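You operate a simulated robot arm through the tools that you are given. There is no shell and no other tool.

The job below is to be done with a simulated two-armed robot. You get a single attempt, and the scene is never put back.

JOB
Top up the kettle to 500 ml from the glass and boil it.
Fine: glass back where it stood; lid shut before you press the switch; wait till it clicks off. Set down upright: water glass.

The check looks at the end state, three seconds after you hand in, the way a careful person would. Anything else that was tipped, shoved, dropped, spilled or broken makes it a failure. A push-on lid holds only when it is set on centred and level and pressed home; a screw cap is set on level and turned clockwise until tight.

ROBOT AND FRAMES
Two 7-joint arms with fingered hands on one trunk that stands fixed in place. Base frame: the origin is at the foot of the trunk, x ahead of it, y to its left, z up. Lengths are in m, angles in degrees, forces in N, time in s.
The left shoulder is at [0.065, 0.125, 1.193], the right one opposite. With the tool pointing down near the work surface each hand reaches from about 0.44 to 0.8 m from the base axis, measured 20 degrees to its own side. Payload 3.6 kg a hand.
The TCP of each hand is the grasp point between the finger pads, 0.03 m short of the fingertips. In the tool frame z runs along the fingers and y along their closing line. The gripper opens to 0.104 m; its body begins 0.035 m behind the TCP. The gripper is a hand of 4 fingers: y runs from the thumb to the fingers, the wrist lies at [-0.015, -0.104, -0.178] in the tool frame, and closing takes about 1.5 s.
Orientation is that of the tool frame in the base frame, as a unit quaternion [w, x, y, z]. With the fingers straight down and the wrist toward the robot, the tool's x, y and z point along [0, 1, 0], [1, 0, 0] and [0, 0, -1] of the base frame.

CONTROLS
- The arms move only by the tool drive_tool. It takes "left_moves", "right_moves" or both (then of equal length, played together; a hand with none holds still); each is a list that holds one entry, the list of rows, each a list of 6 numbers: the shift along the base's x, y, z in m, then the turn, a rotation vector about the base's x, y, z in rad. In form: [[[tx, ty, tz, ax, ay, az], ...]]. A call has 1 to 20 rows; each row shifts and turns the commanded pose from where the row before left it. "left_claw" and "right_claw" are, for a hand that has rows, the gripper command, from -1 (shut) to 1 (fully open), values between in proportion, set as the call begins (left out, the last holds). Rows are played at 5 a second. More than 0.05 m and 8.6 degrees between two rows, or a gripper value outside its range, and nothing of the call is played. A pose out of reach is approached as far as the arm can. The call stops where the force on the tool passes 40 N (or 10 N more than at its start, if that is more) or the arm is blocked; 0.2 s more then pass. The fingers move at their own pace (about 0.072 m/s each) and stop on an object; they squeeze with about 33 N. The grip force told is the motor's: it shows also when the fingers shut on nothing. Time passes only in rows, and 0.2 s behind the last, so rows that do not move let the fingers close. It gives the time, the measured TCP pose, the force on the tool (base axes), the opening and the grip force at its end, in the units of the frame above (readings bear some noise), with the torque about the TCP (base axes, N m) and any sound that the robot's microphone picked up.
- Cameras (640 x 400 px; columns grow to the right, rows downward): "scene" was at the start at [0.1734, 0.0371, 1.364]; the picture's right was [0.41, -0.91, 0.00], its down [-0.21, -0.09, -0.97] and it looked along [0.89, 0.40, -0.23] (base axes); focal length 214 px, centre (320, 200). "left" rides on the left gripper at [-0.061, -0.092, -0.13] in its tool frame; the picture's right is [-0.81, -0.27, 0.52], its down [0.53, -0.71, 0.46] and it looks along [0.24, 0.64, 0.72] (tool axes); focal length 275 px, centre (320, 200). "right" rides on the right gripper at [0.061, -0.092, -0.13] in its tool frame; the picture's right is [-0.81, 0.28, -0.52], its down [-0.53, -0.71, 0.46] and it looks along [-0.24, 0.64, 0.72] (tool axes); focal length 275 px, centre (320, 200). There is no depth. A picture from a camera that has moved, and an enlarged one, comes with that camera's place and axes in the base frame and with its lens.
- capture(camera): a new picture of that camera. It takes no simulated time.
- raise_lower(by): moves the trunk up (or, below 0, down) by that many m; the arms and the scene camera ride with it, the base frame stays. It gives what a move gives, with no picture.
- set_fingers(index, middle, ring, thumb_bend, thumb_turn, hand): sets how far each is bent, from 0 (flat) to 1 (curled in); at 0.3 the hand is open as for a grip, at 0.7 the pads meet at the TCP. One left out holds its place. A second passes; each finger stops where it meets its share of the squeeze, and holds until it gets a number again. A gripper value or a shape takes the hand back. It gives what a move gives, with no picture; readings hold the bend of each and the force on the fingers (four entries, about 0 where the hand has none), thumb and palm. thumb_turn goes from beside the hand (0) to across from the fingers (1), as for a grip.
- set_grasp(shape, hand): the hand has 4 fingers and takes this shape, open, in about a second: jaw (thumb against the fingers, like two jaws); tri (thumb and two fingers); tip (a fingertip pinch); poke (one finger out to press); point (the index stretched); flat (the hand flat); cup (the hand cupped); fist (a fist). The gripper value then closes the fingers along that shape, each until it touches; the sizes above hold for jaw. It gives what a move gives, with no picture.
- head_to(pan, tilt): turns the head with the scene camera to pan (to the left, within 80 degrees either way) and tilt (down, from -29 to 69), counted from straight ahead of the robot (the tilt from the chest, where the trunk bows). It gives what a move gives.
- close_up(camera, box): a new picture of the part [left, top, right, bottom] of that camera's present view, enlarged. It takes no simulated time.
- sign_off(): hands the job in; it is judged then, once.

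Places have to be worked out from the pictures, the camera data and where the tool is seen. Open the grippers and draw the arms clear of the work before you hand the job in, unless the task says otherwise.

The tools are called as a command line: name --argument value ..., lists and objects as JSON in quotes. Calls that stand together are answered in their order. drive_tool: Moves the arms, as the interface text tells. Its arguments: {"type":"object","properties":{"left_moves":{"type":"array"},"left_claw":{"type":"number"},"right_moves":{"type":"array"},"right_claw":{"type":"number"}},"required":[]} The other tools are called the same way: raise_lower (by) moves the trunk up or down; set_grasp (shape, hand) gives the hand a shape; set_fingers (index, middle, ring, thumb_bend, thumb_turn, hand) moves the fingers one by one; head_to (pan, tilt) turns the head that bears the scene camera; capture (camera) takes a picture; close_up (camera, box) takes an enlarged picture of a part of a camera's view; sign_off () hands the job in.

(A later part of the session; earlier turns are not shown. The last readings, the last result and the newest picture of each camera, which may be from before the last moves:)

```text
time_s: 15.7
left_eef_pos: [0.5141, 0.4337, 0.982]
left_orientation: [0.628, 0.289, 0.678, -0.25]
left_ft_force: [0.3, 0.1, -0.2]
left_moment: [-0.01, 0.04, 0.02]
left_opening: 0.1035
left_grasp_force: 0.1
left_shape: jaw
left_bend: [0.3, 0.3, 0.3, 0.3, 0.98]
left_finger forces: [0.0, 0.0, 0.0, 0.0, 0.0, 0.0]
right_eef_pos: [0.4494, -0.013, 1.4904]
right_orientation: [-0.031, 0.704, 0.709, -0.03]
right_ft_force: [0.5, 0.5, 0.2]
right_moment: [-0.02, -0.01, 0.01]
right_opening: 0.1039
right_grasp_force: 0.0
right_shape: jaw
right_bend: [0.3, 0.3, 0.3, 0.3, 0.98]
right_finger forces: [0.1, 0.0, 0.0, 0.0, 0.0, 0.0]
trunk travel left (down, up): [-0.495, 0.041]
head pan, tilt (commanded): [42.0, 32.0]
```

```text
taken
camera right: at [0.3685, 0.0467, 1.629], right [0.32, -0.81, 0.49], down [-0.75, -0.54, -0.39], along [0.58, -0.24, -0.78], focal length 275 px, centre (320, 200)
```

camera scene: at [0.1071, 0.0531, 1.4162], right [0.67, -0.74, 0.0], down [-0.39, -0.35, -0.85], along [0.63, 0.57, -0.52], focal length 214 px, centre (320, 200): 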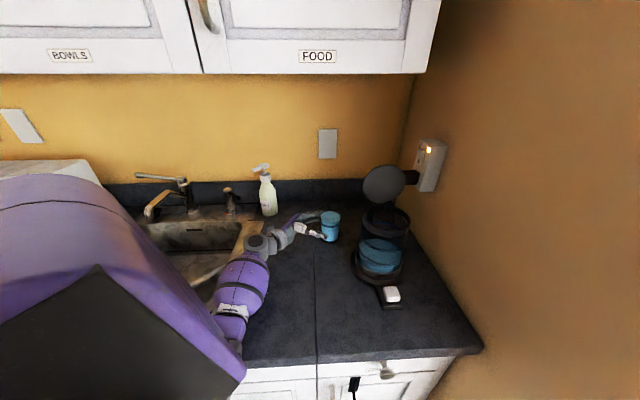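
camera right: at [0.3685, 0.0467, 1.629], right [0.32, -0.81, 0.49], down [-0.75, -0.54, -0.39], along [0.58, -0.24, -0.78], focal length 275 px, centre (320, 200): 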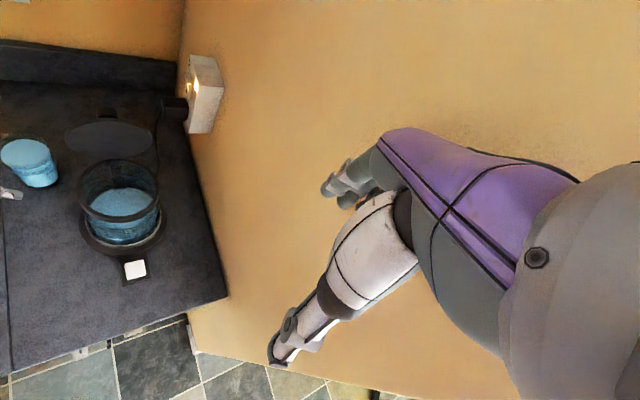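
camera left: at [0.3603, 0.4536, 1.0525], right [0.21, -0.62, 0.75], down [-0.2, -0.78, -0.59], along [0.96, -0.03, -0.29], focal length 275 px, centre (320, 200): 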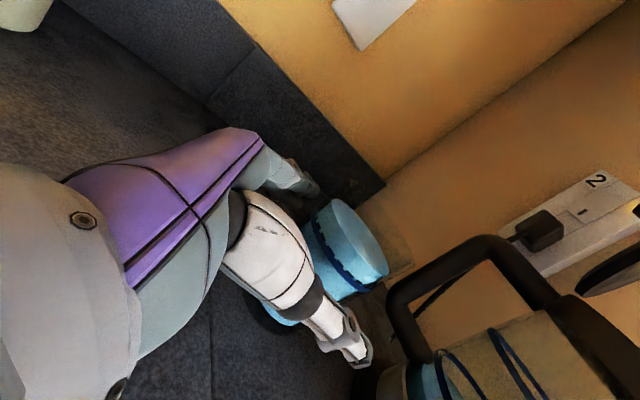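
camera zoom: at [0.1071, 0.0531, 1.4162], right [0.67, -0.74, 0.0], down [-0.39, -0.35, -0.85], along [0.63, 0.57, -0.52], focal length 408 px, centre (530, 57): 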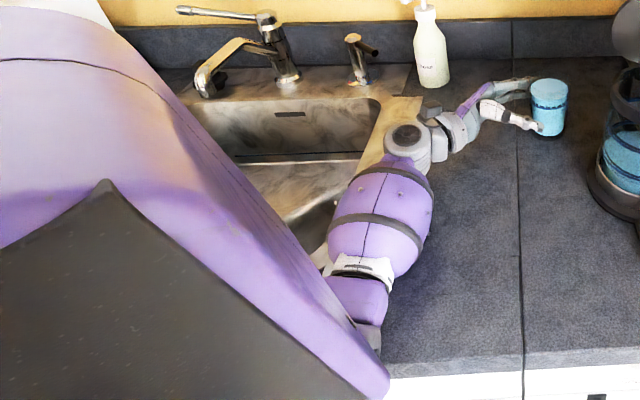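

The bulky forearm lies almost on the counter top. I back off from the glass, raise the trunk by the remaining 0.04 m, and will re-approach with the shoulder higher.

drive_tool --left_moves '[[[-0.01414, 0.01414, 0.0, 0, 0, 0], [-0.01414, 0.01414, 0.0, 0, 0, 0], [-0.01414, 0.01414, 0.005, 0, 0, 0], [-0.01414, 0.01414, 0.015, 0, 0, 0], [0, 0, 0.02, 0, 0, 0]]]'

raise_lower --by 0.04

capture --camera "scene"

```text
time_s: 16.9
left_eef_pos: [0.4623, 0.4875, 1.0093]
left_orientation: [0.624, 0.281, 0.682, -0.257]
left_ft_force: [-0.1, -0.5, 0.1]
left_moment: [-0.03, 0.02, 0.04]
left_opening: 0.1039
left_grasp_force: 0.1
left_shape: jaw
left_bend: [0.3, 0.3, 0.3, 0.3, 0.98]
left_finger forces: [0.1, 0.0, 0.0, 0.0, 0.1, 0.0]
right_eef_pos: [0.4571, -0.0104, 1.4881]
right_orientation: [-0.033, 0.704, 0.708, -0.032]
right_ft_force: [1.4, 0.3, 0.4]
right_moment: [0.05, 0.04, -0.01]
right_opening: 0.1036
right_grasp_force: 0.0
right_shape: jaw
right_bend: [0.3, 0.3, 0.3, 0.3, 0.98]
right_finger forces: [0.1, 0.0, 0.0, 0.0, 0.0, 0.0]
trunk travel left (down, up): [-0.495, 0.041]
head pan, tilt (commanded): [42.0, 32.0]
```

```text
time_s: 17.7
left_eef_pos: [0.462, 0.4893, 1.0495]
left_orientation: [0.624, 0.283, 0.681, -0.258]
left_ft_force: [-1.0, 1.0, -1.1]
left_moment: [0.01, -0.01, 0.02]
left_opening: 0.1039
left_grasp_force: 0.1
left_shape: jaw
left_bend: [0.3, 0.3, 0.3, 0.3, 0.98]
left_finger forces: [0.1, 0.0, 0.1, 0.0, 0.0, 0.0]
right_eef_pos: [0.4567, -0.0066, 1.528]
right_orientation: [-0.032, 0.704, 0.708, -0.033]
right_ft_force: [0.5, 0.6, -0.5]
right_moment: [-0.01, 0.0, 0.02]
right_opening: 0.1039
right_grasp_force: 0.0
right_shape: jaw
right_bend: [0.3, 0.3, 0.3, 0.3, 0.98]
right_finger forces: [0.0, 0.0, 0.1, 0.0, 0.1, 0.0]
trunk travel left (down, up): [-0.535, 0.001]
head pan, tilt (commanded): [42.0, 32.0]
```

```text
taken
camera scene: at [0.0715, 0.0584, 1.4558], right [0.67, -0.74, 0.0], down [-0.39, -0.35, -0.85], along [0.63, 0.57, -0.53], focal length 214 px, centre (320, 200)
```

scene: 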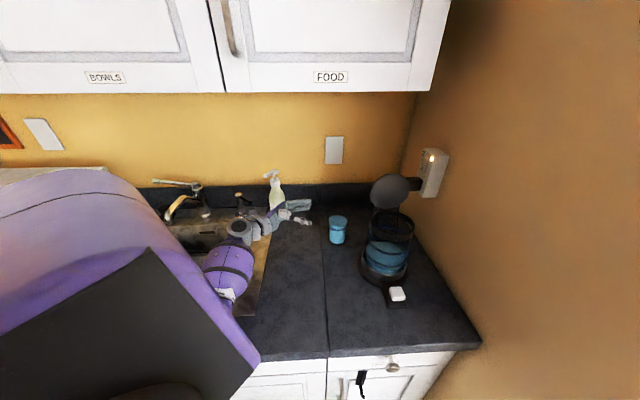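

The shoulder is now higher and further back, so the arm is straighter. I lower the hand to grasp height again and check for lag.

drive_tool --left_moves '[[[0, 0, -0.026, 0, 0, 0], [0, 0, -0.026, 0, 0, 0], [0, 0, -0.026, 0, 0, 0], [0, 0, 0, 0, 0, 0], [0, 0, 0, 0, 0, 0]]]'

capture --camera "scene"

close_up --camera "scene" --box '[190, 180, 370, 320]'

```text
time_s: 18.9
left_eef_pos: [0.4603, 0.4897, 0.972]
left_orientation: [0.626, 0.283, 0.68, -0.257]
left_ft_force: [-0.2, 0.0, -0.5]
left_moment: [0.03, 0.0, 0.0]
left_opening: 0.1036
left_grasp_force: 0.1
left_shape: jaw
left_bend: [0.3, 0.3, 0.3, 0.3, 0.98]
left_finger forces: [0.0, 0.0, 0.1, 0.0, 0.0, 0.1]
right_eef_pos: [0.4558, -0.0077, 1.5278]
right_orientation: [-0.031, 0.704, 0.709, -0.032]
right_ft_force: [-0.3, 0.5, 0.3]
right_moment: [-0.01, 0.02, -0.02]
right_opening: 0.1037
right_grasp_force: 0.0
right_shape: jaw
right_bend: [0.3, 0.3, 0.3, 0.3, 0.98]
right_finger forces: [0.0, 0.1, 0.0, 0.0, 0.1, 0.0]
trunk travel left (down, up): [-0.535, 0.001]
head pan, tilt (commanded): [42.0, 32.0]
```

```text
taken
camera scene: at [0.0708, 0.0584, 1.456], right [0.67, -0.74, 0.0], down [-0.39, -0.35, -0.85], along [0.63, 0.57, -0.53], focal length 214 px, centre (320, 200)
```

scene: 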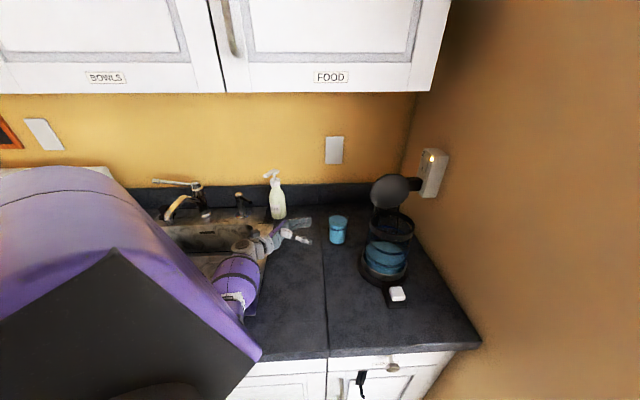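

```text
2.86 times, centred on (280, 250) of scene
camera zoom: at [0.0708, 0.0584, 1.456], right [0.67, -0.74, 0.0], down [-0.39, -0.35, -0.85], along [0.63, 0.57, -0.53], focal length 613 px, centre (434, 57)
```

zoom: 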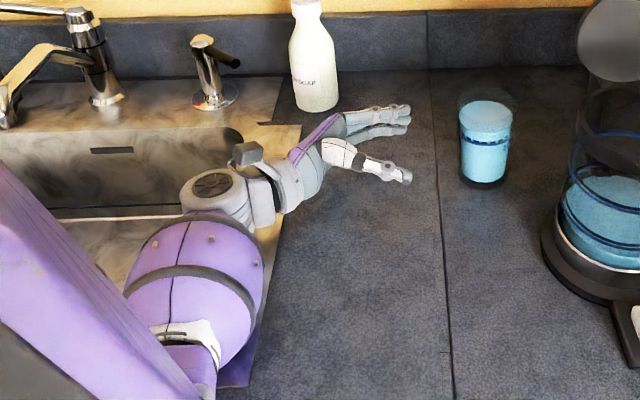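

No lag now and the forearm is free above the sink edge. I advance along the finger direction toward the glass, stopping ~3 cm before the final position to check.

drive_tool --left_moves '[[[0.01343, -0.0131, 0, 0, 0, 0], [0.01343, -0.0131, 0, 0, 0, 0], [0.01343, -0.0131, 0, 0, 0, 0], [0.01343, -0.0131, 0, 0, 0, 0], [0, 0, 0, 0, 0, 0], [0, 0, 0, 0, 0, 0]]]'

close_up --camera "scene" --box '[280, 190, 380, 270]'

capture --camera "left"

close_up --camera "right" --box '[0, 100, 160, 240]'

```text
time_s: 20.3
left_eef_pos: [0.5164, 0.436, 0.9727]
left_orientation: [0.626, 0.282, 0.681, -0.256]
left_ft_force: [-0.3, -0.3, 0.5]
left_moment: [0.0, 0.02, -0.01]
left_opening: 0.1037
left_grasp_force: 0.0
left_shape: jaw
left_bend: [0.3, 0.3, 0.3, 0.3, 0.98]
left_finger forces: [0.1, 0.0, 0.1, 0.0, 0.0, 0.0]
right_eef_pos: [0.4553, -0.0086, 1.5284]
right_orientation: [-0.032, 0.704, 0.709, -0.033]
right_ft_force: [0.4, 0.6, 1.1]
right_moment: [-0.03, 0.0, -0.02]
right_opening: 0.1038
right_grasp_force: 0.0
right_shape: jaw
right_bend: [0.3, 0.3, 0.3, 0.3, 0.98]
right_finger forces: [0.1, 0.0, 0.0, 0.1, 0.1, 0.0]
trunk travel left (down, up): [-0.535, 0.001]
head pan, tilt (commanded): [42.0, 32.0]
```

```text
5.00 times, centred on (330, 230) of scene
camera zoom: at [0.071, 0.0582, 1.4559], right [0.67, -0.74, 0.0], down [-0.39, -0.35, -0.85], along [0.63, 0.57, -0.53], focal length 1072 px, centre (270, 50)
```

zoom: 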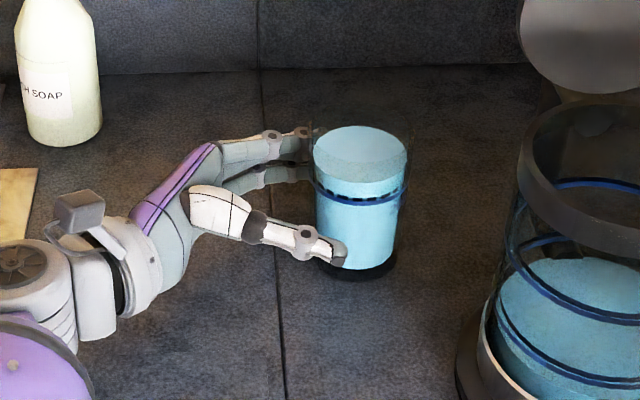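

```text
taken
camera left: at [0.3635, 0.458, 1.0461], right [0.22, -0.61, 0.76], down [-0.21, -0.79, -0.57], along [0.95, -0.04, -0.3], focal length 275 px, centre (320, 200)
```

left: 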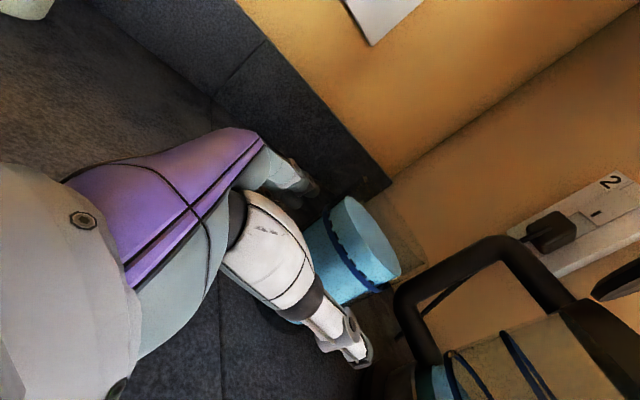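

```text
2.86 times, centred on (80, 170) of right
camera zoom: at [0.3767, 0.0526, 1.6664], right [0.33, -0.81, 0.49], down [-0.75, -0.54, -0.39], along [0.58, -0.24, -0.78], focal length 786 px, centre (1006, 286)
```

zoom: 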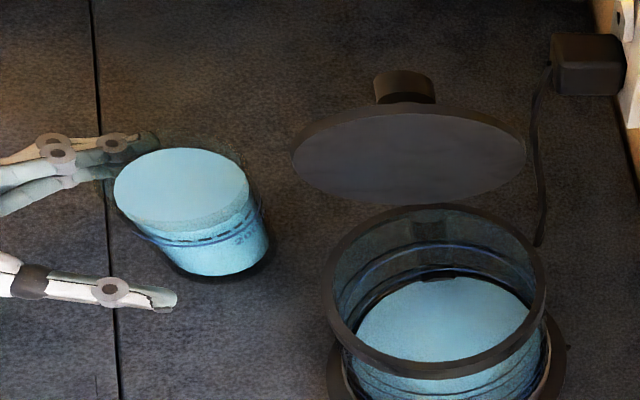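

From above (right camera) the fingers and thumb straddle the glass evenly. I advance the last 3.5 cm and close partway to about 0.08 m opening to verify the centring.

drive_tool --left_moves '[[[0.0124, -0.0124, 0, 0, 0, 0], [0.0124, -0.0124, 0, 0, 0, 0], [0, 0, 0, 0, 0, 0], [0, 0, 0, 0, 0, 0]]]'

close_up --camera "right" --box '[0, 100, 160, 240]'

close_up --camera "scene" --box '[280, 190, 380, 270]'

```text
time_s: 21.3
left_eef_pos: [0.5413, 0.411, 0.9729]
left_orientation: [0.626, 0.282, 0.68, -0.257]
left_ft_force: [-0.4, -0.4, 0.5]
left_moment: [0.0, 0.03, -0.01]
left_opening: 0.1037
left_grasp_force: 0.0
left_shape: jaw
left_bend: [0.3, 0.3, 0.3, 0.3, 0.98]
left_finger forces: [0.1, 0.0, 0.0, 0.0, 0.0, 0.0]
right_eef_pos: [0.4558, -0.0085, 1.5293]
right_orientation: [-0.032, 0.704, 0.708, -0.033]
right_ft_force: [0.5, 1.3, -0.5]
right_moment: [-0.03, -0.03, 0.02]
right_opening: 0.1036
right_grasp_force: 0.2
right_shape: jaw
right_bend: [0.3, 0.3, 0.3, 0.3, 0.98]
right_finger forces: [0.1, 0.0, 0.0, 0.1, 0.0, 0.1]
trunk travel left (down, up): [-0.535, 0.001]
head pan, tilt (commanded): [42.0, 32.0]
```

```text
2.86 times, centred on (80, 170) of right
camera zoom: at [0.3766, 0.0526, 1.6665], right [0.33, -0.81, 0.49], down [-0.75, -0.54, -0.39], along [0.58, -0.24, -0.78], focal length 786 px, centre (1006, 286)
```

zoom: 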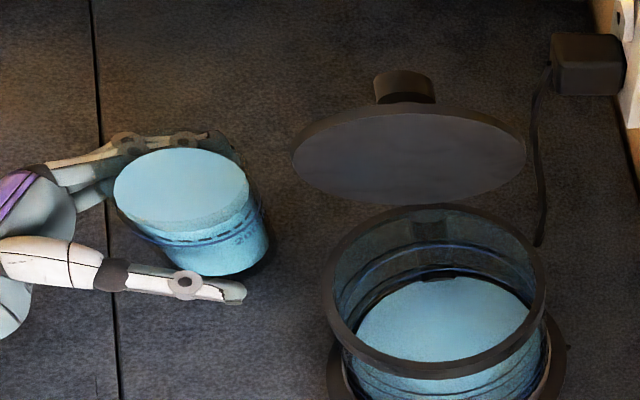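

```text
5.00 times, centred on (330, 230) of scene
camera zoom: at [0.0709, 0.0582, 1.456], right [0.67, -0.74, 0.0], down [-0.39, -0.35, -0.85], along [0.63, 0.57, -0.53], focal length 1072 px, centre (270, 50)
```

zoom: 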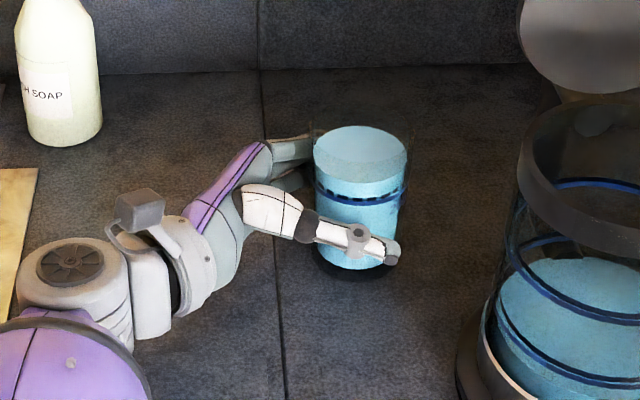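

The glass is untouched and centred in the hand. I close partway first.

drive_tool --left_moves '[[[0, 0, 0, 0, 0, 0], [0, 0, 0, 0, 0, 0], [0, 0, 0, 0, 0, 0], [0, 0, 0, 0, 0, 0]]]' --left_claw 0.5

close_up --camera "right" --box '[0, 100, 160, 240]'

close_up --camera "scene" --box '[280, 190, 380, 270]'

```text
time_s: 22.3
left_eef_pos: [0.5405, 0.4111, 0.9734]
left_orientation: [0.625, 0.282, 0.681, -0.257]
left_ft_force: [0.5, 0.6, 0.0]
left_moment: [-0.02, 0.02, 0.0]
left_opening: 0.0785
left_grasp_force: 0.1
left_shape: jaw
left_bend: [0.26, 0.35, 0.33, 0.54, 0.99]
left_finger forces: [1.0, 0.0, 0.0, 0.0, 0.1, 0.0]
right_eef_pos: [0.4568, -0.0077, 1.529]
right_orientation: [-0.031, 0.704, 0.709, -0.033]
right_ft_force: [-1.1, 0.4, 0.1]
right_moment: [0.01, 0.02, -0.02]
right_opening: 0.104
right_grasp_force: 0.0
right_shape: jaw
right_bend: [0.3, 0.3, 0.3, 0.3, 0.98]
right_finger forces: [0.1, 0.0, 0.0, 0.0, 0.0, 0.0]
trunk travel left (down, up): [-0.535, 0.001]
head pan, tilt (commanded): [42.0, 32.0]
```

```text
2.86 times, centred on (80, 170) of right
camera zoom: at [0.3766, 0.0529, 1.6665], right [0.33, -0.81, 0.49], down [-0.75, -0.54, -0.39], along [0.58, -0.24, -0.78], focal length 786 px, centre (1006, 286)
```

zoom: 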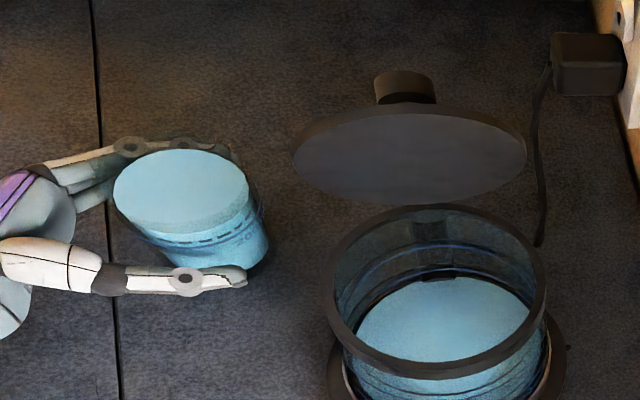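

```text
5.00 times, centred on (330, 230) of scene
camera zoom: at [0.0709, 0.0585, 1.4559], right [0.67, -0.74, 0.0], down [-0.39, -0.35, -0.85], along [0.63, 0.57, -0.53], focal length 1072 px, centre (270, 50)
```

zoom: 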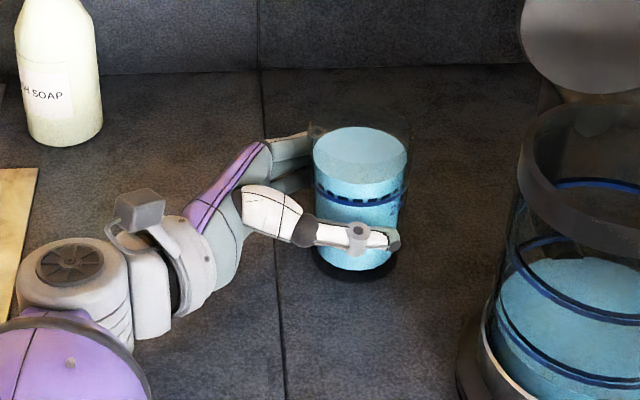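

Index is lightly touching and the glass hasn't moved. I close the hand fully on it.

drive_tool --left_moves '[[[0, 0, 0, 0, 0, 0], [0, 0, 0, 0, 0, 0], [0, 0, 0, 0, 0, 0], [0, 0, 0, 0, 0, 0], [0, 0, 0, 0, 0, 0], [0, 0, 0, 0, 0, 0], [0, 0, 0, 0, 0, 0], [0, 0, 0, 0, 0, 0]]]' --left_claw -1

close_up --camera "right" --box '[0, 100, 160, 240]'

close_up --camera "scene" --box '[280, 190, 380, 270]'

```text
time_s: 24.1
left_eef_pos: [0.5411, 0.4122, 0.9727]
left_orientation: [0.626, 0.282, 0.681, -0.257]
left_ft_force: [0.7, -0.9, 0.3]
left_moment: [0.04, -0.05, -0.05]
left_opening: 0.057
left_grasp_force: 33.4
left_shape: jaw
left_bend: [0.27, 0.42, 0.36, 0.73, 1.0]
left_finger forces: [21.9, 8.9, 4.6, 0.1, 31.5, 0.1]
right_eef_pos: [0.4558, -0.0086, 1.5284]
right_orientation: [-0.031, 0.704, 0.709, -0.032]
right_ft_force: [0.4, 0.3, -0.2]
right_moment: [0.01, 0.02, 0.0]
right_opening: 0.1039
right_grasp_force: 0.0
right_shape: jaw
right_bend: [0.3, 0.3, 0.3, 0.3, 0.98]
right_finger forces: [0.0, 0.1, 0.0, 0.2, 0.0, 0.0]
trunk travel left (down, up): [-0.535, 0.001]
head pan, tilt (commanded): [42.0, 32.0]
```

```text
2.86 times, centred on (80, 170) of right
camera zoom: at [0.3767, 0.0527, 1.6664], right [0.33, -0.81, 0.49], down [-0.75, -0.54, -0.39], along [0.58, -0.24, -0.78], focal length 786 px, centre (1006, 286)
```

zoom: 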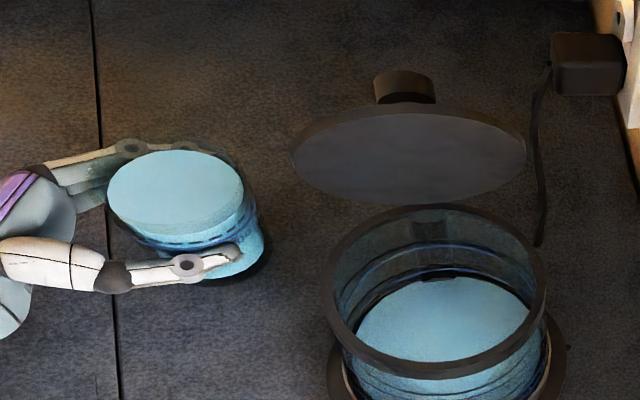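

```text
5.00 times, centred on (330, 230) of scene
camera zoom: at [0.071, 0.0583, 1.4559], right [0.67, -0.74, 0.0], down [-0.39, -0.35, -0.85], along [0.63, 0.57, -0.53], focal length 1072 px, centre (270, 50)
```

zoom: 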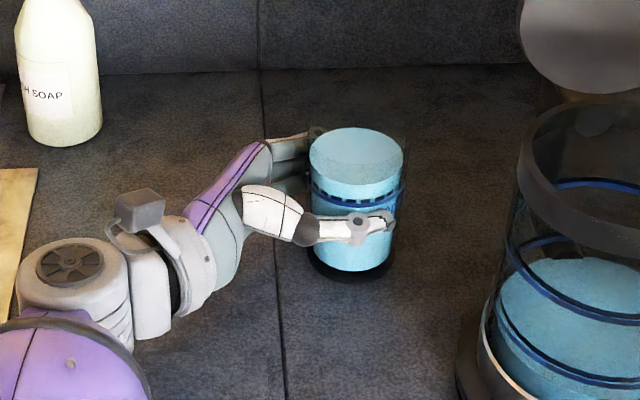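

Grip force is 33 N. The glass shifted a few mm as the hand closed; I zoom in to see exactly how it now sits (upright or tilted).

close_up --camera "scene" --box '[310, 200, 360, 260]'

close_up --camera "right" --box '[20, 140, 80, 205]'

capture --camera "left"

```text
6.67 times, centred on (335, 230) of scene
camera zoom: at [0.071, 0.0583, 1.4559], right [0.67, -0.74, 0.0], down [-0.39, -0.35, -0.85], along [0.63, 0.57, -0.53], focal length 1430 px, centre (220, 0)
```

zoom: 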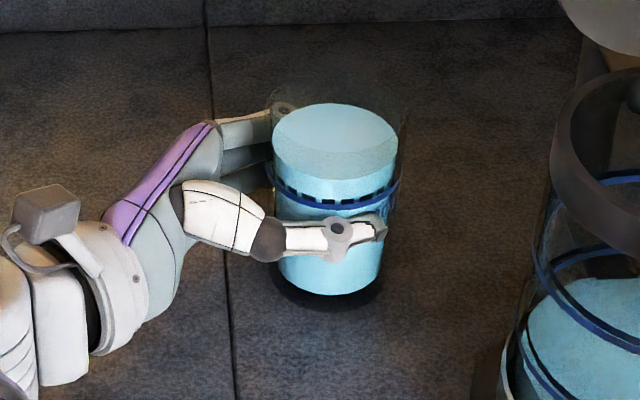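

```text
6.15 times, centred on (50, 172) of right
camera zoom: at [0.3767, 0.0527, 1.6664], right [0.33, -0.81, 0.49], down [-0.75, -0.54, -0.39], along [0.58, -0.24, -0.78], focal length 1694 px, centre (1982, 369)
```

zoom: 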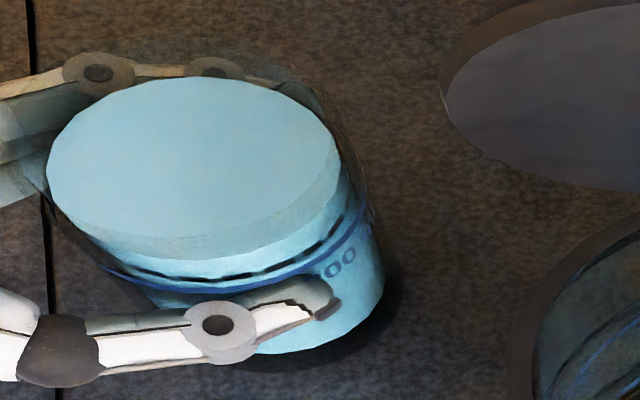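

```text
taken
camera left: at [0.3877, 0.4334, 1.0458], right [0.22, -0.61, 0.76], down [-0.21, -0.79, -0.57], along [0.95, -0.04, -0.3], focal length 275 px, centre (320, 200)
```

left: 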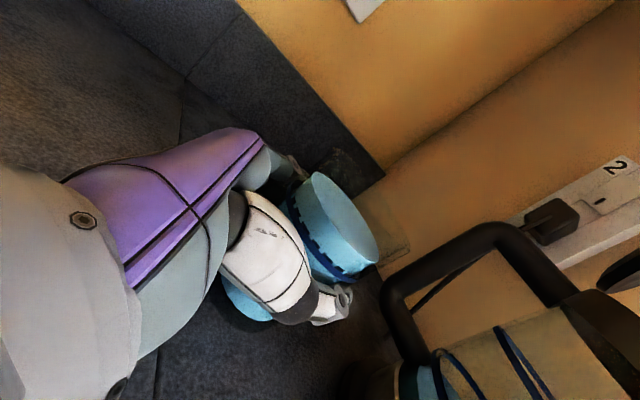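

The glass is upright and held (index, middle, ring and thumb all loaded). I lift it slowly by 2 cm and check that it follows without slipping.

drive_tool --left_moves '[[[0, 0, 0.007, 0, 0, 0], [0, 0, 0.007, 0, 0, 0], [0, 0, 0.008, 0, 0, 0], [0, 0, 0, 0, 0, 0]]]'

close_up --camera "scene" --box '[310, 200, 360, 260]'

close_up --camera "right" --box '[20, 140, 80, 205]'

```text
time_s: 25.1
left_eef_pos: [0.5397, 0.4125, 0.9939]
left_orientation: [0.625, 0.282, 0.681, -0.257]
left_ft_force: [1.5, 0.3, -4.1]
left_moment: [0.02, 0.05, -0.01]
left_opening: 0.0571
left_grasp_force: 32.8
left_shape: jaw
left_bend: [0.27, 0.42, 0.36, 0.73, 1.0]
left_finger forces: [22.1, 8.8, 4.5, 0.0, 31.4, 0.0]
right_eef_pos: [0.4565, -0.0077, 1.5278]
right_orientation: [-0.031, 0.704, 0.709, -0.032]
right_ft_force: [0.1, 0.1, 0.9]
right_moment: [0.0, 0.03, 0.01]
right_opening: 0.1036
right_grasp_force: 0.0
right_shape: jaw
right_bend: [0.3, 0.3, 0.3, 0.3, 0.98]
right_finger forces: [0.0, 0.0, 0.1, 0.0, 0.0, 0.0]
trunk travel left (down, up): [-0.535, 0.001]
head pan, tilt (commanded): [42.0, 32.0]
```

```text
6.67 times, centred on (335, 230) of scene
camera zoom: at [0.0713, 0.0586, 1.4559], right [0.67, -0.74, 0.0], down [-0.39, -0.35, -0.85], along [0.63, 0.57, -0.53], focal length 1430 px, centre (220, 0)
```

zoom: 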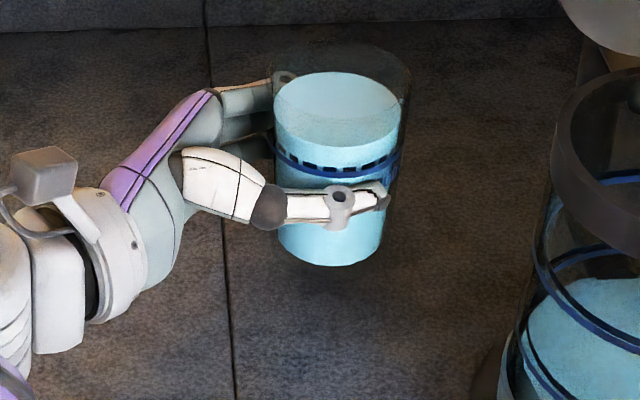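

```text
6.15 times, centred on (50, 172) of right
camera zoom: at [0.377, 0.0531, 1.6663], right [0.33, -0.81, 0.49], down [-0.75, -0.54, -0.39], along [0.58, -0.24, -0.78], focal length 1694 px, centre (1982, 369)
```

zoom: 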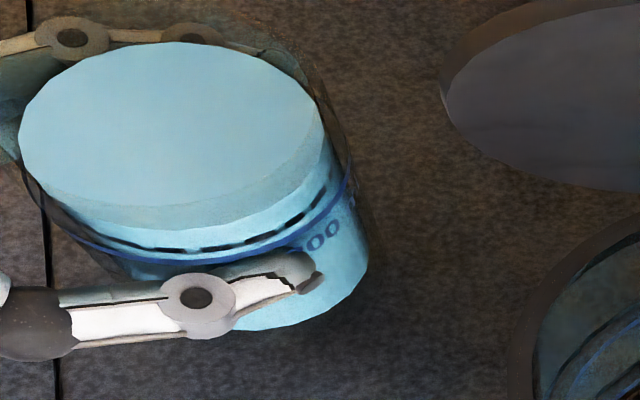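

The glass came up with the hand (4.1 N load, no slip). I lift on to z ≈ 1.14 and then swing back toward the front-left of the kettle, keeping it level.

drive_tool --left_moves '[[[0, 0, 0.02, 0, 0, 0], [0, 0, 0.03, 0, 0, 0], [0, 0, 0.03, 0, 0, 0], [0, 0, 0.03, 0, 0, 0], [-0.005, 0, 0.03, 0, 0, 0], [-0.02, -0.01, 0.01, 0, 0, 0], [-0.025, -0.02, 0, 0, 0, 0.029], [-0.025, -0.02, 0, 0, 0, 0.0291], [-0.025, -0.02, 0, 0, 0, 0.0291], [-0.015, -0.015, 0, 0, 0, 0.0291], [-0.005, -0.005, 0, 0, 0, 0.0291], [0, 0, 0, 0, 0, 0.0291], [0, 0, 0, 0, 0, 0]]]'

capture --camera "scene"

capture --camera "right"

```text
time_s: 27.9
left_eef_pos: [0.42, 0.3208, 1.144]
left_orientation: [0.646, 0.221, 0.703, -0.201]
left_ft_force: [-0.1, -0.8, -4.2]
left_moment: [0.0, 0.04, 0.01]
left_opening: 0.057
left_grasp_force: 32.5
left_shape: jaw
left_bend: [0.27, 0.42, 0.36, 0.74, 1.0]
left_finger forces: [21.6, 8.8, 4.4, 0.1, 31.0, 0.0]
right_eef_pos: [0.4569, -0.0071, 1.5287]
right_orientation: [-0.031, 0.703, 0.709, -0.032]
right_ft_force: [0.1, 0.6, -1.0]
right_moment: [-0.01, -0.01, 0.0]
right_opening: 0.1037
right_grasp_force: 0.2
right_shape: jaw
right_bend: [0.3, 0.3, 0.3, 0.3, 0.98]
right_finger forces: [0.0, 0.0, 0.0, 0.0, 0.0, 0.0]
trunk travel left (down, up): [-0.535, 0.001]
head pan, tilt (commanded): [42.0, 32.0]
```

```text
taken
camera scene: at [0.0711, 0.0587, 1.4559], right [0.67, -0.74, 0.0], down [-0.39, -0.35, -0.85], along [0.63, 0.57, -0.53], focal length 214 px, centre (320, 200)
```

scene: 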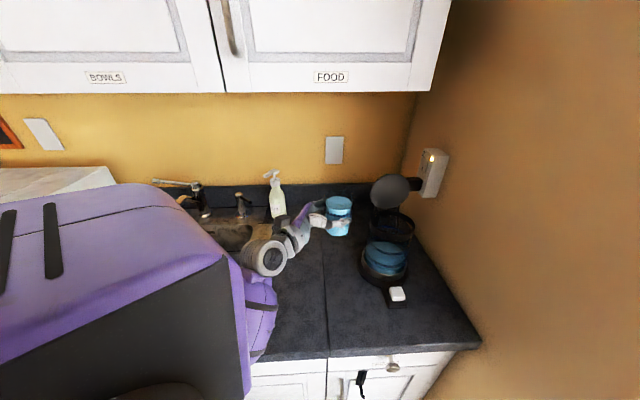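

```text
taken
camera right: at [0.3769, 0.0532, 1.6664], right [0.33, -0.81, 0.49], down [-0.75, -0.54, -0.39], along [0.58, -0.24, -0.78], focal length 275 px, centre (320, 200)
```

right: 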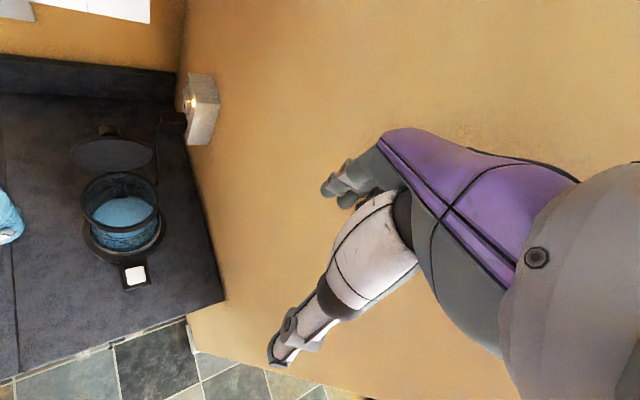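

The glass is held level at (0.42, 0.32, 1.14), in front-left of the kettle. I turn the head right for a less obstructed view, then bring the glass to the pour-start pose with a 17° pre-tilt (below the ~30° spill angle).

head_to --pan -15 --tilt 32

drive_tool --left_moves '[[[0.0035, -0.00975, 0, 0.0206, 0.0308, 0.0436], [0.0035, -0.00975, 0, 0.0192, 0.0316, 0.0436], [0.0035, -0.00975, 0, 0.0178, 0.0324, 0.0436], [0.0035, -0.00975, 0, 0.0164, 0.0332, 0.0436], [0.0, -0.00975, 0, 0.0149, 0.0339, 0.0436], [0.0, -0.00975, 0, 0.0134, 0.0345, 0.0436], [0.0, -0.00975, 0, 0.0119, 0.035, 0.0436], [0.0, -0.00975, 0, 0.0104, 0.0355, 0.0436], [0, 0, 0, 0, 0, 0]]]'

capture --camera "scene"

capture --camera "right"

capture --camera "left"

```text
time_s: 29.2
left_eef_pos: [0.4218, 0.322, 1.1439]
left_orientation: [0.645, 0.222, 0.703, -0.202]
left_ft_force: [-0.9, 0.0, -4.8]
left_moment: [0.02, 0.03, 0.04]
left_opening: 0.0568
left_grasp_force: 32.7
left_shape: jaw
left_bend: [0.27, 0.42, 0.36, 0.74, 1.0]
left_finger forces: [21.5, 8.7, 4.5, 0.1, 31.0, 0.0]
right_eef_pos: [0.4563, -0.0063, 1.5277]
right_orientation: [-0.032, 0.704, 0.709, -0.033]
right_ft_force: [0.1, -0.1, 0.7]
right_moment: [0.01, 0.0, -0.05]
right_opening: 0.1039
right_grasp_force: 0.1
right_shape: jaw
right_bend: [0.3, 0.3, 0.3, 0.3, 0.98]
right_finger forces: [0.0, 0.0, 0.1, 0.0, 0.0, 0.0]
trunk travel left (down, up): [-0.535, 0.001]
head pan, tilt (commanded): [-15.0, 32.0]
```

```text
time_s: 30.4
left_eef_pos: [0.4317, 0.3044, 1.1514]
left_orientation: [0.572, 0.213, 0.79, -0.055]
left_ft_force: [0.2, -0.2, -4.9]
left_moment: [-0.03, 0.02, 0.0]
left_opening: 0.0568
left_grasp_force: 33.2
left_shape: jaw
left_bend: [0.27, 0.42, 0.36, 0.74, 1.0]
left_finger forces: [21.2, 8.7, 4.7, 0.0, 31.7, 0.0]
right_eef_pos: [0.4568, -0.0078, 1.5279]
right_orientation: [-0.031, 0.703, 0.709, -0.033]
right_ft_force: [0.8, -0.3, -0.7]
right_moment: [-0.02, 0.01, 0.0]
right_opening: 0.1037
right_grasp_force: 0.1
right_shape: jaw
right_bend: [0.3, 0.3, 0.3, 0.3, 0.98]
right_finger forces: [0.1, 0.2, 0.1, 0.1, 0.0, 0.0]
trunk travel left (down, up): [-0.535, 0.001]
head pan, tilt (commanded): [-15.0, 32.0]
stopped in row 5 (left hand): the arm was blocked; the commanded pose is now the measured one
```

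```text
taken
camera scene: at [0.0911, -0.0246, 1.4559], right [-0.26, -0.97, 0.0], down [-0.51, 0.14, -0.85], along [0.82, -0.22, -0.53], focal length 214 px, centre (320, 200)
```

scene: 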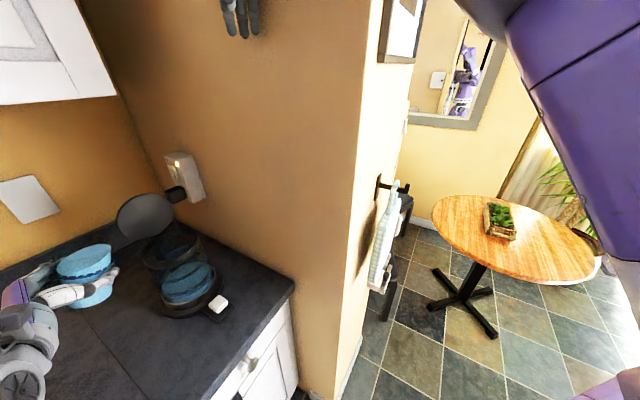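

```text
taken
camera right: at [0.3769, 0.0531, 1.6662], right [0.33, -0.81, 0.49], down [-0.75, -0.54, -0.39], along [0.58, -0.24, -0.78], focal length 275 px, centre (320, 200)
```

right: 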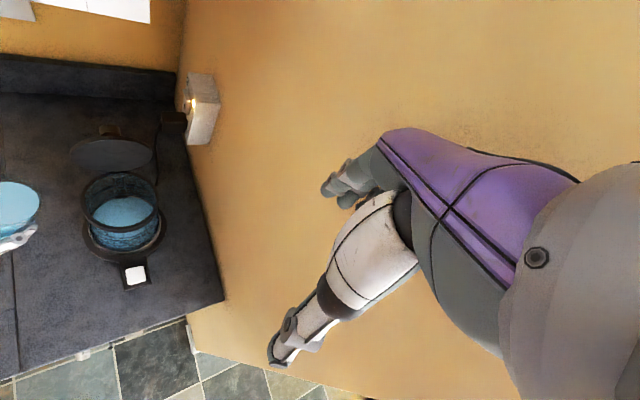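

```text
taken
camera left: at [0.2964, 0.2463, 1.2397], right [0.55, -0.64, 0.53], down [-0.02, -0.65, -0.76], along [0.83, 0.41, -0.37], focal length 275 px, centre (320, 200)
```

left: 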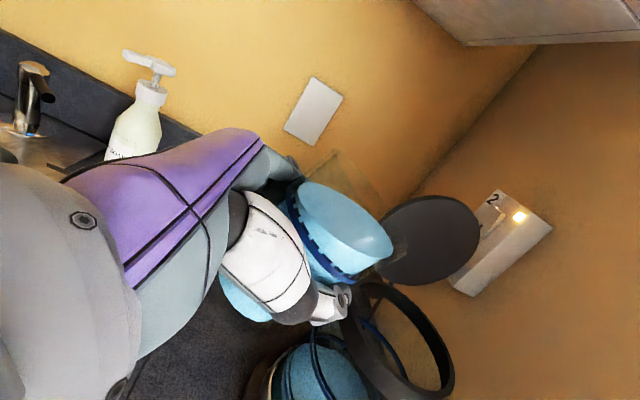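

The arm got blocked partway (wrist about 0.3 m from the shoulder); the glass is tilted ~17°, still well below spilling. I look at the arm to see what limits it.

head_to --pan 45 --tilt 50

capture --camera "scene"

```text
time_s: 31.7
left_eef_pos: [0.4315, 0.3041, 1.1526]
left_orientation: [0.572, 0.215, 0.79, -0.054]
left_ft_force: [0.0, 0.1, -4.4]
left_moment: [-0.08, 0.0, 0.03]
left_opening: 0.0566
left_grasp_force: 33.3
left_shape: jaw
left_bend: [0.27, 0.42, 0.36, 0.74, 1.0]
left_finger forces: [21.3, 8.8, 4.7, 0.0, 31.9, 0.1]
right_eef_pos: [0.4555, -0.0073, 1.5271]
right_orientation: [-0.03, 0.704, 0.709, -0.033]
right_ft_force: [-0.3, 0.1, 0.1]
right_moment: [-0.01, -0.01, -0.03]
right_opening: 0.1039
right_grasp_force: 0.0
right_shape: jaw
right_bend: [0.3, 0.3, 0.3, 0.3, 0.98]
right_finger forces: [0.1, 0.0, 0.0, 0.0, 0.0, 0.0]
trunk travel left (down, up): [-0.535, 0.001]
head pan, tilt (commanded): [45.0, 50.0]
```

```text
taken
camera scene: at [0.0591, 0.053, 1.4296], right [0.71, -0.71, 0.0], down [-0.54, -0.54, -0.64], along [0.45, 0.45, -0.77], focal length 214 px, centre (320, 200)
```

scene: 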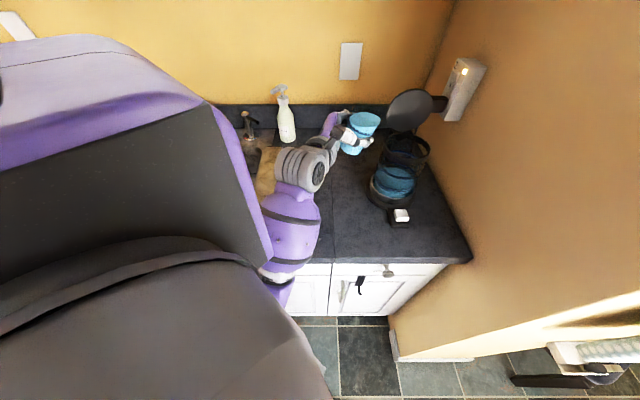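

The elbow is folded near its limit when the hand faces that far forward. I'll pour along the −45° azimuth instead, where the wrist stays farther from the shoulder, offset ~2 cm from the lid; first I rotate back to that heading with a 12° tilt and level closing line.

drive_tool --left_moves '[[[-0.0016, 0.002, -0.002, -0.0403, 0.0112, -0.0931], [-0.0016, 0.002, -0.002, -0.0403, 0.0112, -0.0931], [-0.0016, 0.002, -0.002, -0.0403, 0.0112, -0.0931], [-0.0016, 0.002, -0.002, -0.0403, 0.0112, -0.0931], [0, 0, 0, 0, 0, 0], [0, 0, 0, 0, 0, 0]]]'

head_to --pan 20 --tilt 38

capture --camera "scene"

```text
time_s: 33.1
left_eef_pos: [0.4247, 0.3117, 1.1443]
left_orientation: [0.55, 0.308, 0.742, -0.227]
left_ft_force: [-0.4, 0.1, -4.4]
left_moment: [-0.01, 0.02, -0.02]
left_opening: 0.057
left_grasp_force: 32.9
left_shape: jaw
left_bend: [0.27, 0.42, 0.36, 0.74, 1.0]
left_finger forces: [21.6, 8.9, 4.8, 0.0, 31.4, 0.0]
right_eef_pos: [0.4565, -0.0064, 1.5283]
right_orientation: [-0.032, 0.704, 0.709, -0.033]
right_ft_force: [0.0, 0.0, 0.0]
right_moment: [0.0, 0.0, 0.0]
right_opening: 0.1038
right_grasp_force: 0.0
right_shape: jaw
right_bend: [0.3, 0.3, 0.3, 0.3, 0.98]
right_finger forces: [0.0, 0.0, 0.0, 0.0, 0.1, 0.0]
trunk travel left (down, up): [-0.535, 0.001]
head pan, tilt (commanded): [45.0, 50.0]
```

```text
time_s: 34.0
left_eef_pos: [0.4262, 0.3105, 1.1445]
left_orientation: [0.551, 0.308, 0.742, -0.226]
left_ft_force: [0.0, 0.5, -5.3]
left_moment: [-0.04, 0.0, 0.02]
left_opening: 0.0567
left_grasp_force: 33.2
left_shape: jaw
left_bend: [0.27, 0.42, 0.36, 0.74, 1.0]
left_finger forces: [21.5, 9.0, 4.8, 0.1, 31.4, 0.0]
right_eef_pos: [0.4554, -0.0075, 1.5278]
right_orientation: [-0.031, 0.704, 0.709, -0.033]
right_ft_force: [-0.5, -0.1, 0.8]
right_moment: [-0.01, 0.02, 0.02]
right_opening: 0.1037
right_grasp_force: 0.1
right_shape: jaw
right_bend: [0.3, 0.3, 0.3, 0.3, 0.98]
right_finger forces: [0.0, 0.0, 0.0, 0.0, 0.0, 0.1]
trunk travel left (down, up): [-0.535, 0.001]
head pan, tilt (commanded): [20.0, 38.0]
```

```text
taken
camera scene: at [0.0856, 0.0283, 1.4467], right [0.34, -0.94, 0.0], down [-0.58, -0.21, -0.79], along [0.74, 0.27, -0.62], focal length 214 px, centre (320, 200)
```

scene: 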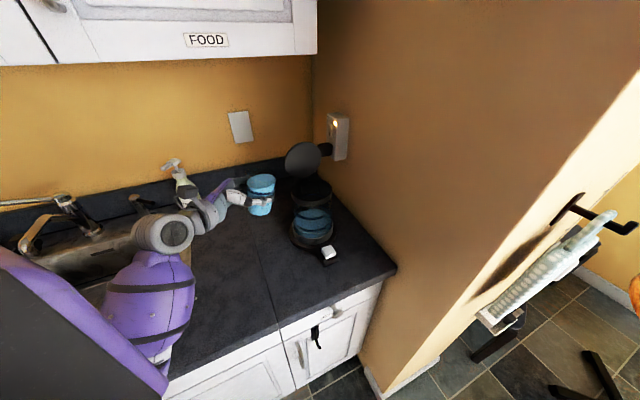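

Now at the wanted heading and 12° tilt. I take a reference close-up of kettle and glass from this view before moving in.

close_up --camera "scene" --box '[230, 135, 360, 255]'

close_up --camera "scene" --box '[282, 180, 346, 250]'

close_up --camera "right" --box '[0, 110, 180, 290]'

```text
3.33 times, centred on (295, 195) of scene
camera zoom: at [0.0856, 0.0283, 1.4467], right [0.34, -0.94, 0.0], down [-0.58, -0.21, -0.79], along [0.74, 0.27, -0.62], focal length 715 px, centre (403, 217)
```

zoom: 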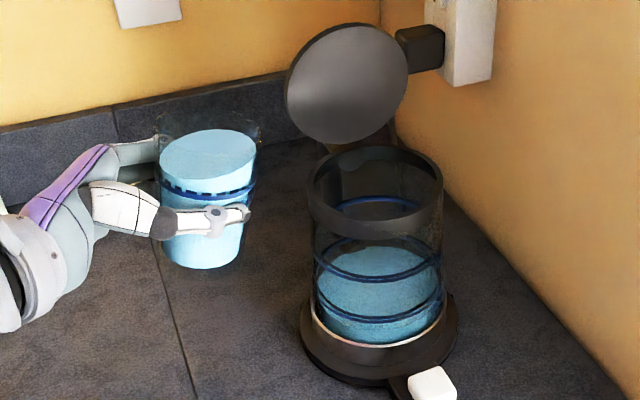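

```text
5.71 times, centred on (314, 215) of scene
camera zoom: at [0.0856, 0.0283, 1.4467], right [0.34, -0.94, 0.0], down [-0.58, -0.21, -0.79], along [0.74, 0.27, -0.62], focal length 1226 px, centre (354, 114)
```

zoom: 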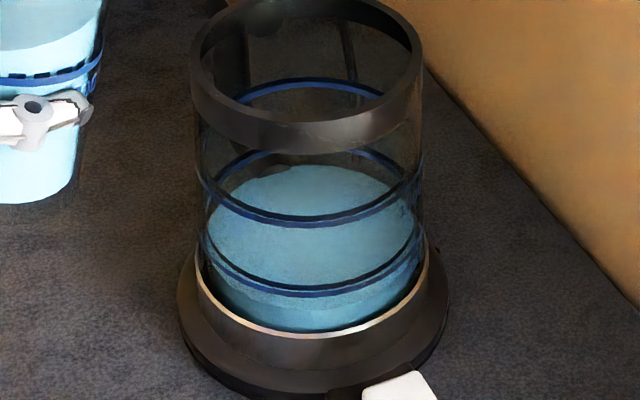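

```text
2.22 times, centred on (90, 200) of right
camera zoom: at [0.3768, 0.0531, 1.6664], right [0.33, -0.81, 0.49], down [-0.75, -0.54, -0.39], along [0.58, -0.24, -0.78], focal length 612 px, centre (831, 200)
```

zoom: 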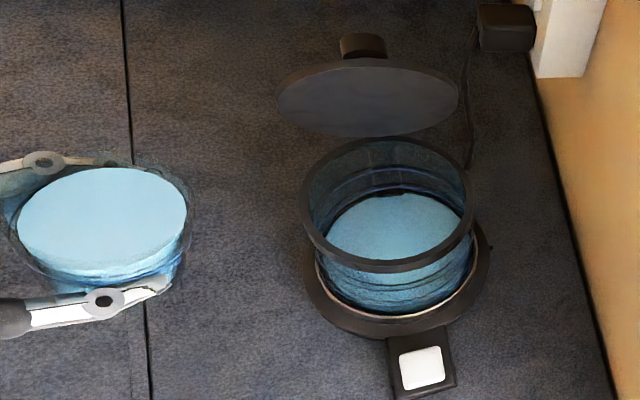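

Clear path. I advance the glass toward the kettle along −45° while increasing the tilt to 18°, so its lip ends just inside the near rim, about 8 cm above it.

drive_tool --left_moves '[[[0.0062, -0.0066, -0.0007, 0.0123, 0.0123, 0], [0.0062, -0.0066, -0.0007, 0.0123, 0.0123, 0], [0.0062, -0.0066, -0.0007, 0.0123, 0.0123, 0], [0.0062, -0.0066, -0.0007, 0.0123, 0.0123, 0], [0.0062, -0.0066, -0.0007, 0.0123, 0.0123, 0], [0.0062, -0.0066, -0.0007, 0.0123, 0.0123, 0], [0, 0, 0, 0, 0, 0], [0, 0, 0, 0, 0, 0]]]'

close_up --camera "scene" --box '[230, 135, 360, 255]'

close_up --camera "right" --box '[0, 110, 180, 290]'

capture --camera "left"

```text
time_s: 35.8
left_eef_pos: [0.4625, 0.2719, 1.1405]
left_orientation: [0.511, 0.32, 0.77, -0.21]
left_ft_force: [0.4, -0.8, -4.8]
left_moment: [0.01, -0.02, -0.01]
left_opening: 0.0569
left_grasp_force: 33.6
left_shape: jaw
left_bend: [0.27, 0.42, 0.36, 0.74, 1.0]
left_finger forces: [21.5, 8.9, 4.8, 0.1, 31.5, 0.0]
right_eef_pos: [0.4563, -0.0081, 1.5289]
right_orientation: [-0.032, 0.704, 0.709, -0.032]
right_ft_force: [0.1, -0.4, -0.7]
right_moment: [0.02, -0.01, 0.0]
right_opening: 0.1035
right_grasp_force: 0.0
right_shape: jaw
right_bend: [0.3, 0.3, 0.3, 0.3, 0.98]
right_finger forces: [0.0, 0.0, 0.0, 0.1, 0.0, 0.1]
trunk travel left (down, up): [-0.535, 0.001]
head pan, tilt (commanded): [20.0, 38.0]
```

```text
3.33 times, centred on (295, 195) of scene
camera zoom: at [0.0858, 0.0281, 1.4467], right [0.34, -0.94, 0.0], down [-0.58, -0.21, -0.79], along [0.74, 0.27, -0.62], focal length 715 px, centre (403, 217)
```

zoom: 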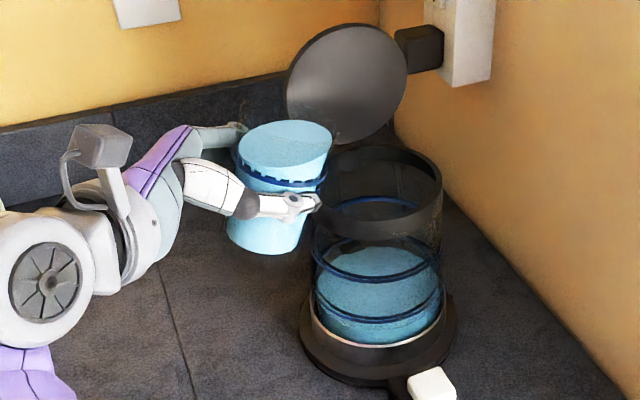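

```text
2.22 times, centred on (90, 200) of right
camera zoom: at [0.377, 0.0529, 1.6663], right [0.33, -0.81, 0.49], down [-0.75, -0.54, -0.39], along [0.58, -0.24, -0.78], focal length 612 px, centre (831, 200)
```

zoom: 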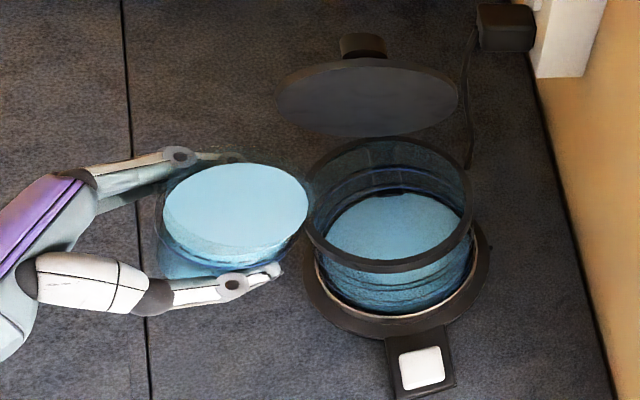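

```text
taken
camera left: at [0.3296, 0.274, 1.2491], right [0.36, -0.76, 0.54], down [-0.35, -0.65, -0.67], along [0.86, 0.05, -0.51], focal length 275 px, centre (320, 200)
```

left: 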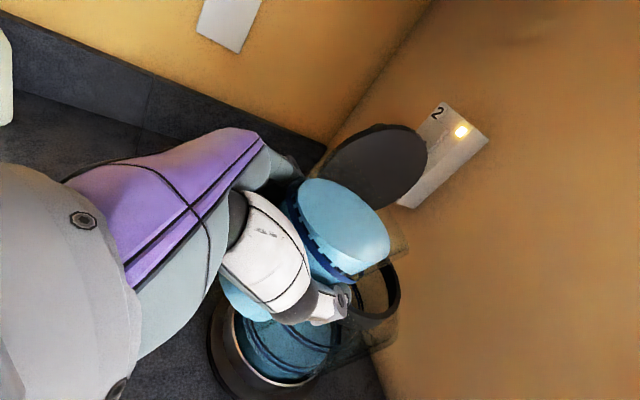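

From the overhead view the lip is only just at the near inner edge of the rim, so I advance another 1.8 cm and raise 1 cm before tilting further.

drive_tool --left_moves '[[[0.0032, -0.0032, 0.004, 0, 0, 0], [0.0032, -0.0032, 0.003, 0, 0, 0], [0.0032, -0.0032, 0.003, 0, 0, 0], [0.0032, -0.0032, 0, 0, 0, 0], [0, 0, 0, 0, 0, 0], [0, 0, 0, 0, 0, 0]]]'

close_up --camera "scene" --box '[250, 145, 350, 245]'

close_up --camera "right" --box '[20, 130, 160, 270]'

```text
time_s: 37.2
left_eef_pos: [0.476, 0.2601, 1.1505]
left_orientation: [0.511, 0.319, 0.77, -0.211]
left_ft_force: [0.4, 0.7, -3.8]
left_moment: [-0.01, 0.01, -0.02]
left_opening: 0.0568
left_grasp_force: 33.0
left_shape: jaw
left_bend: [0.27, 0.42, 0.36, 0.74, 1.0]
left_finger forces: [21.5, 8.9, 4.8, 0.1, 31.4, 0.1]
right_eef_pos: [0.4555, -0.008, 1.5279]
right_orientation: [-0.03, 0.704, 0.709, -0.033]
right_ft_force: [0.0, -0.6, 0.8]
right_moment: [-0.03, -0.02, 0.01]
right_opening: 0.1037
right_grasp_force: 0.0
right_shape: jaw
right_bend: [0.3, 0.3, 0.3, 0.3, 0.98]
right_finger forces: [0.1, 0.1, 0.1, 0.1, 0.0, 0.1]
trunk travel left (down, up): [-0.535, 0.001]
head pan, tilt (commanded): [20.0, 38.0]
```

```text
4.00 times, centred on (300, 195) of scene
camera zoom: at [0.0858, 0.0281, 1.4467], right [0.34, -0.94, 0.0], down [-0.58, -0.21, -0.79], along [0.74, 0.27, -0.62], focal length 858 px, centre (400, 220)
```

zoom: 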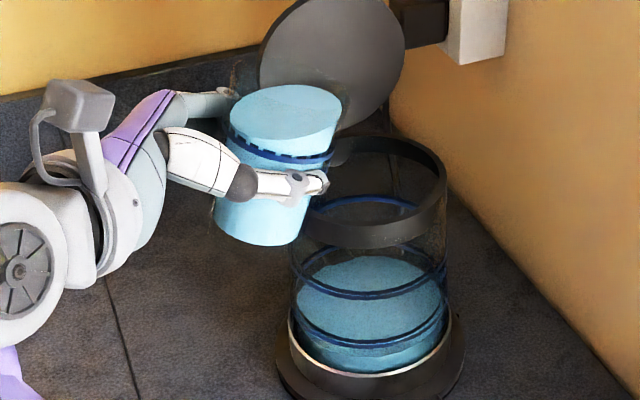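

```text
2.86 times, centred on (90, 200) of right
camera zoom: at [0.377, 0.053, 1.6663], right [0.33, -0.81, 0.49], down [-0.75, -0.54, -0.39], along [0.58, -0.24, -0.78], focal length 786 px, centre (977, 200)
```

zoom: 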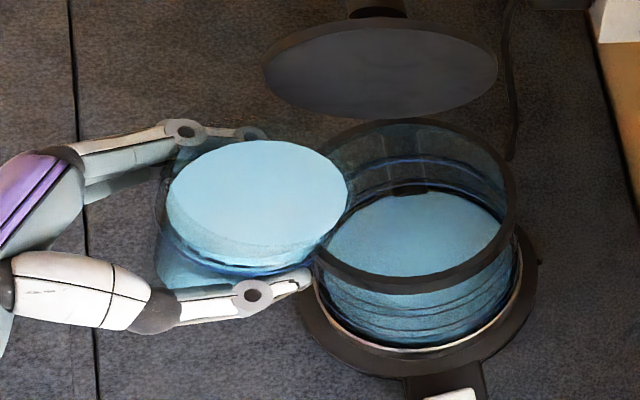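

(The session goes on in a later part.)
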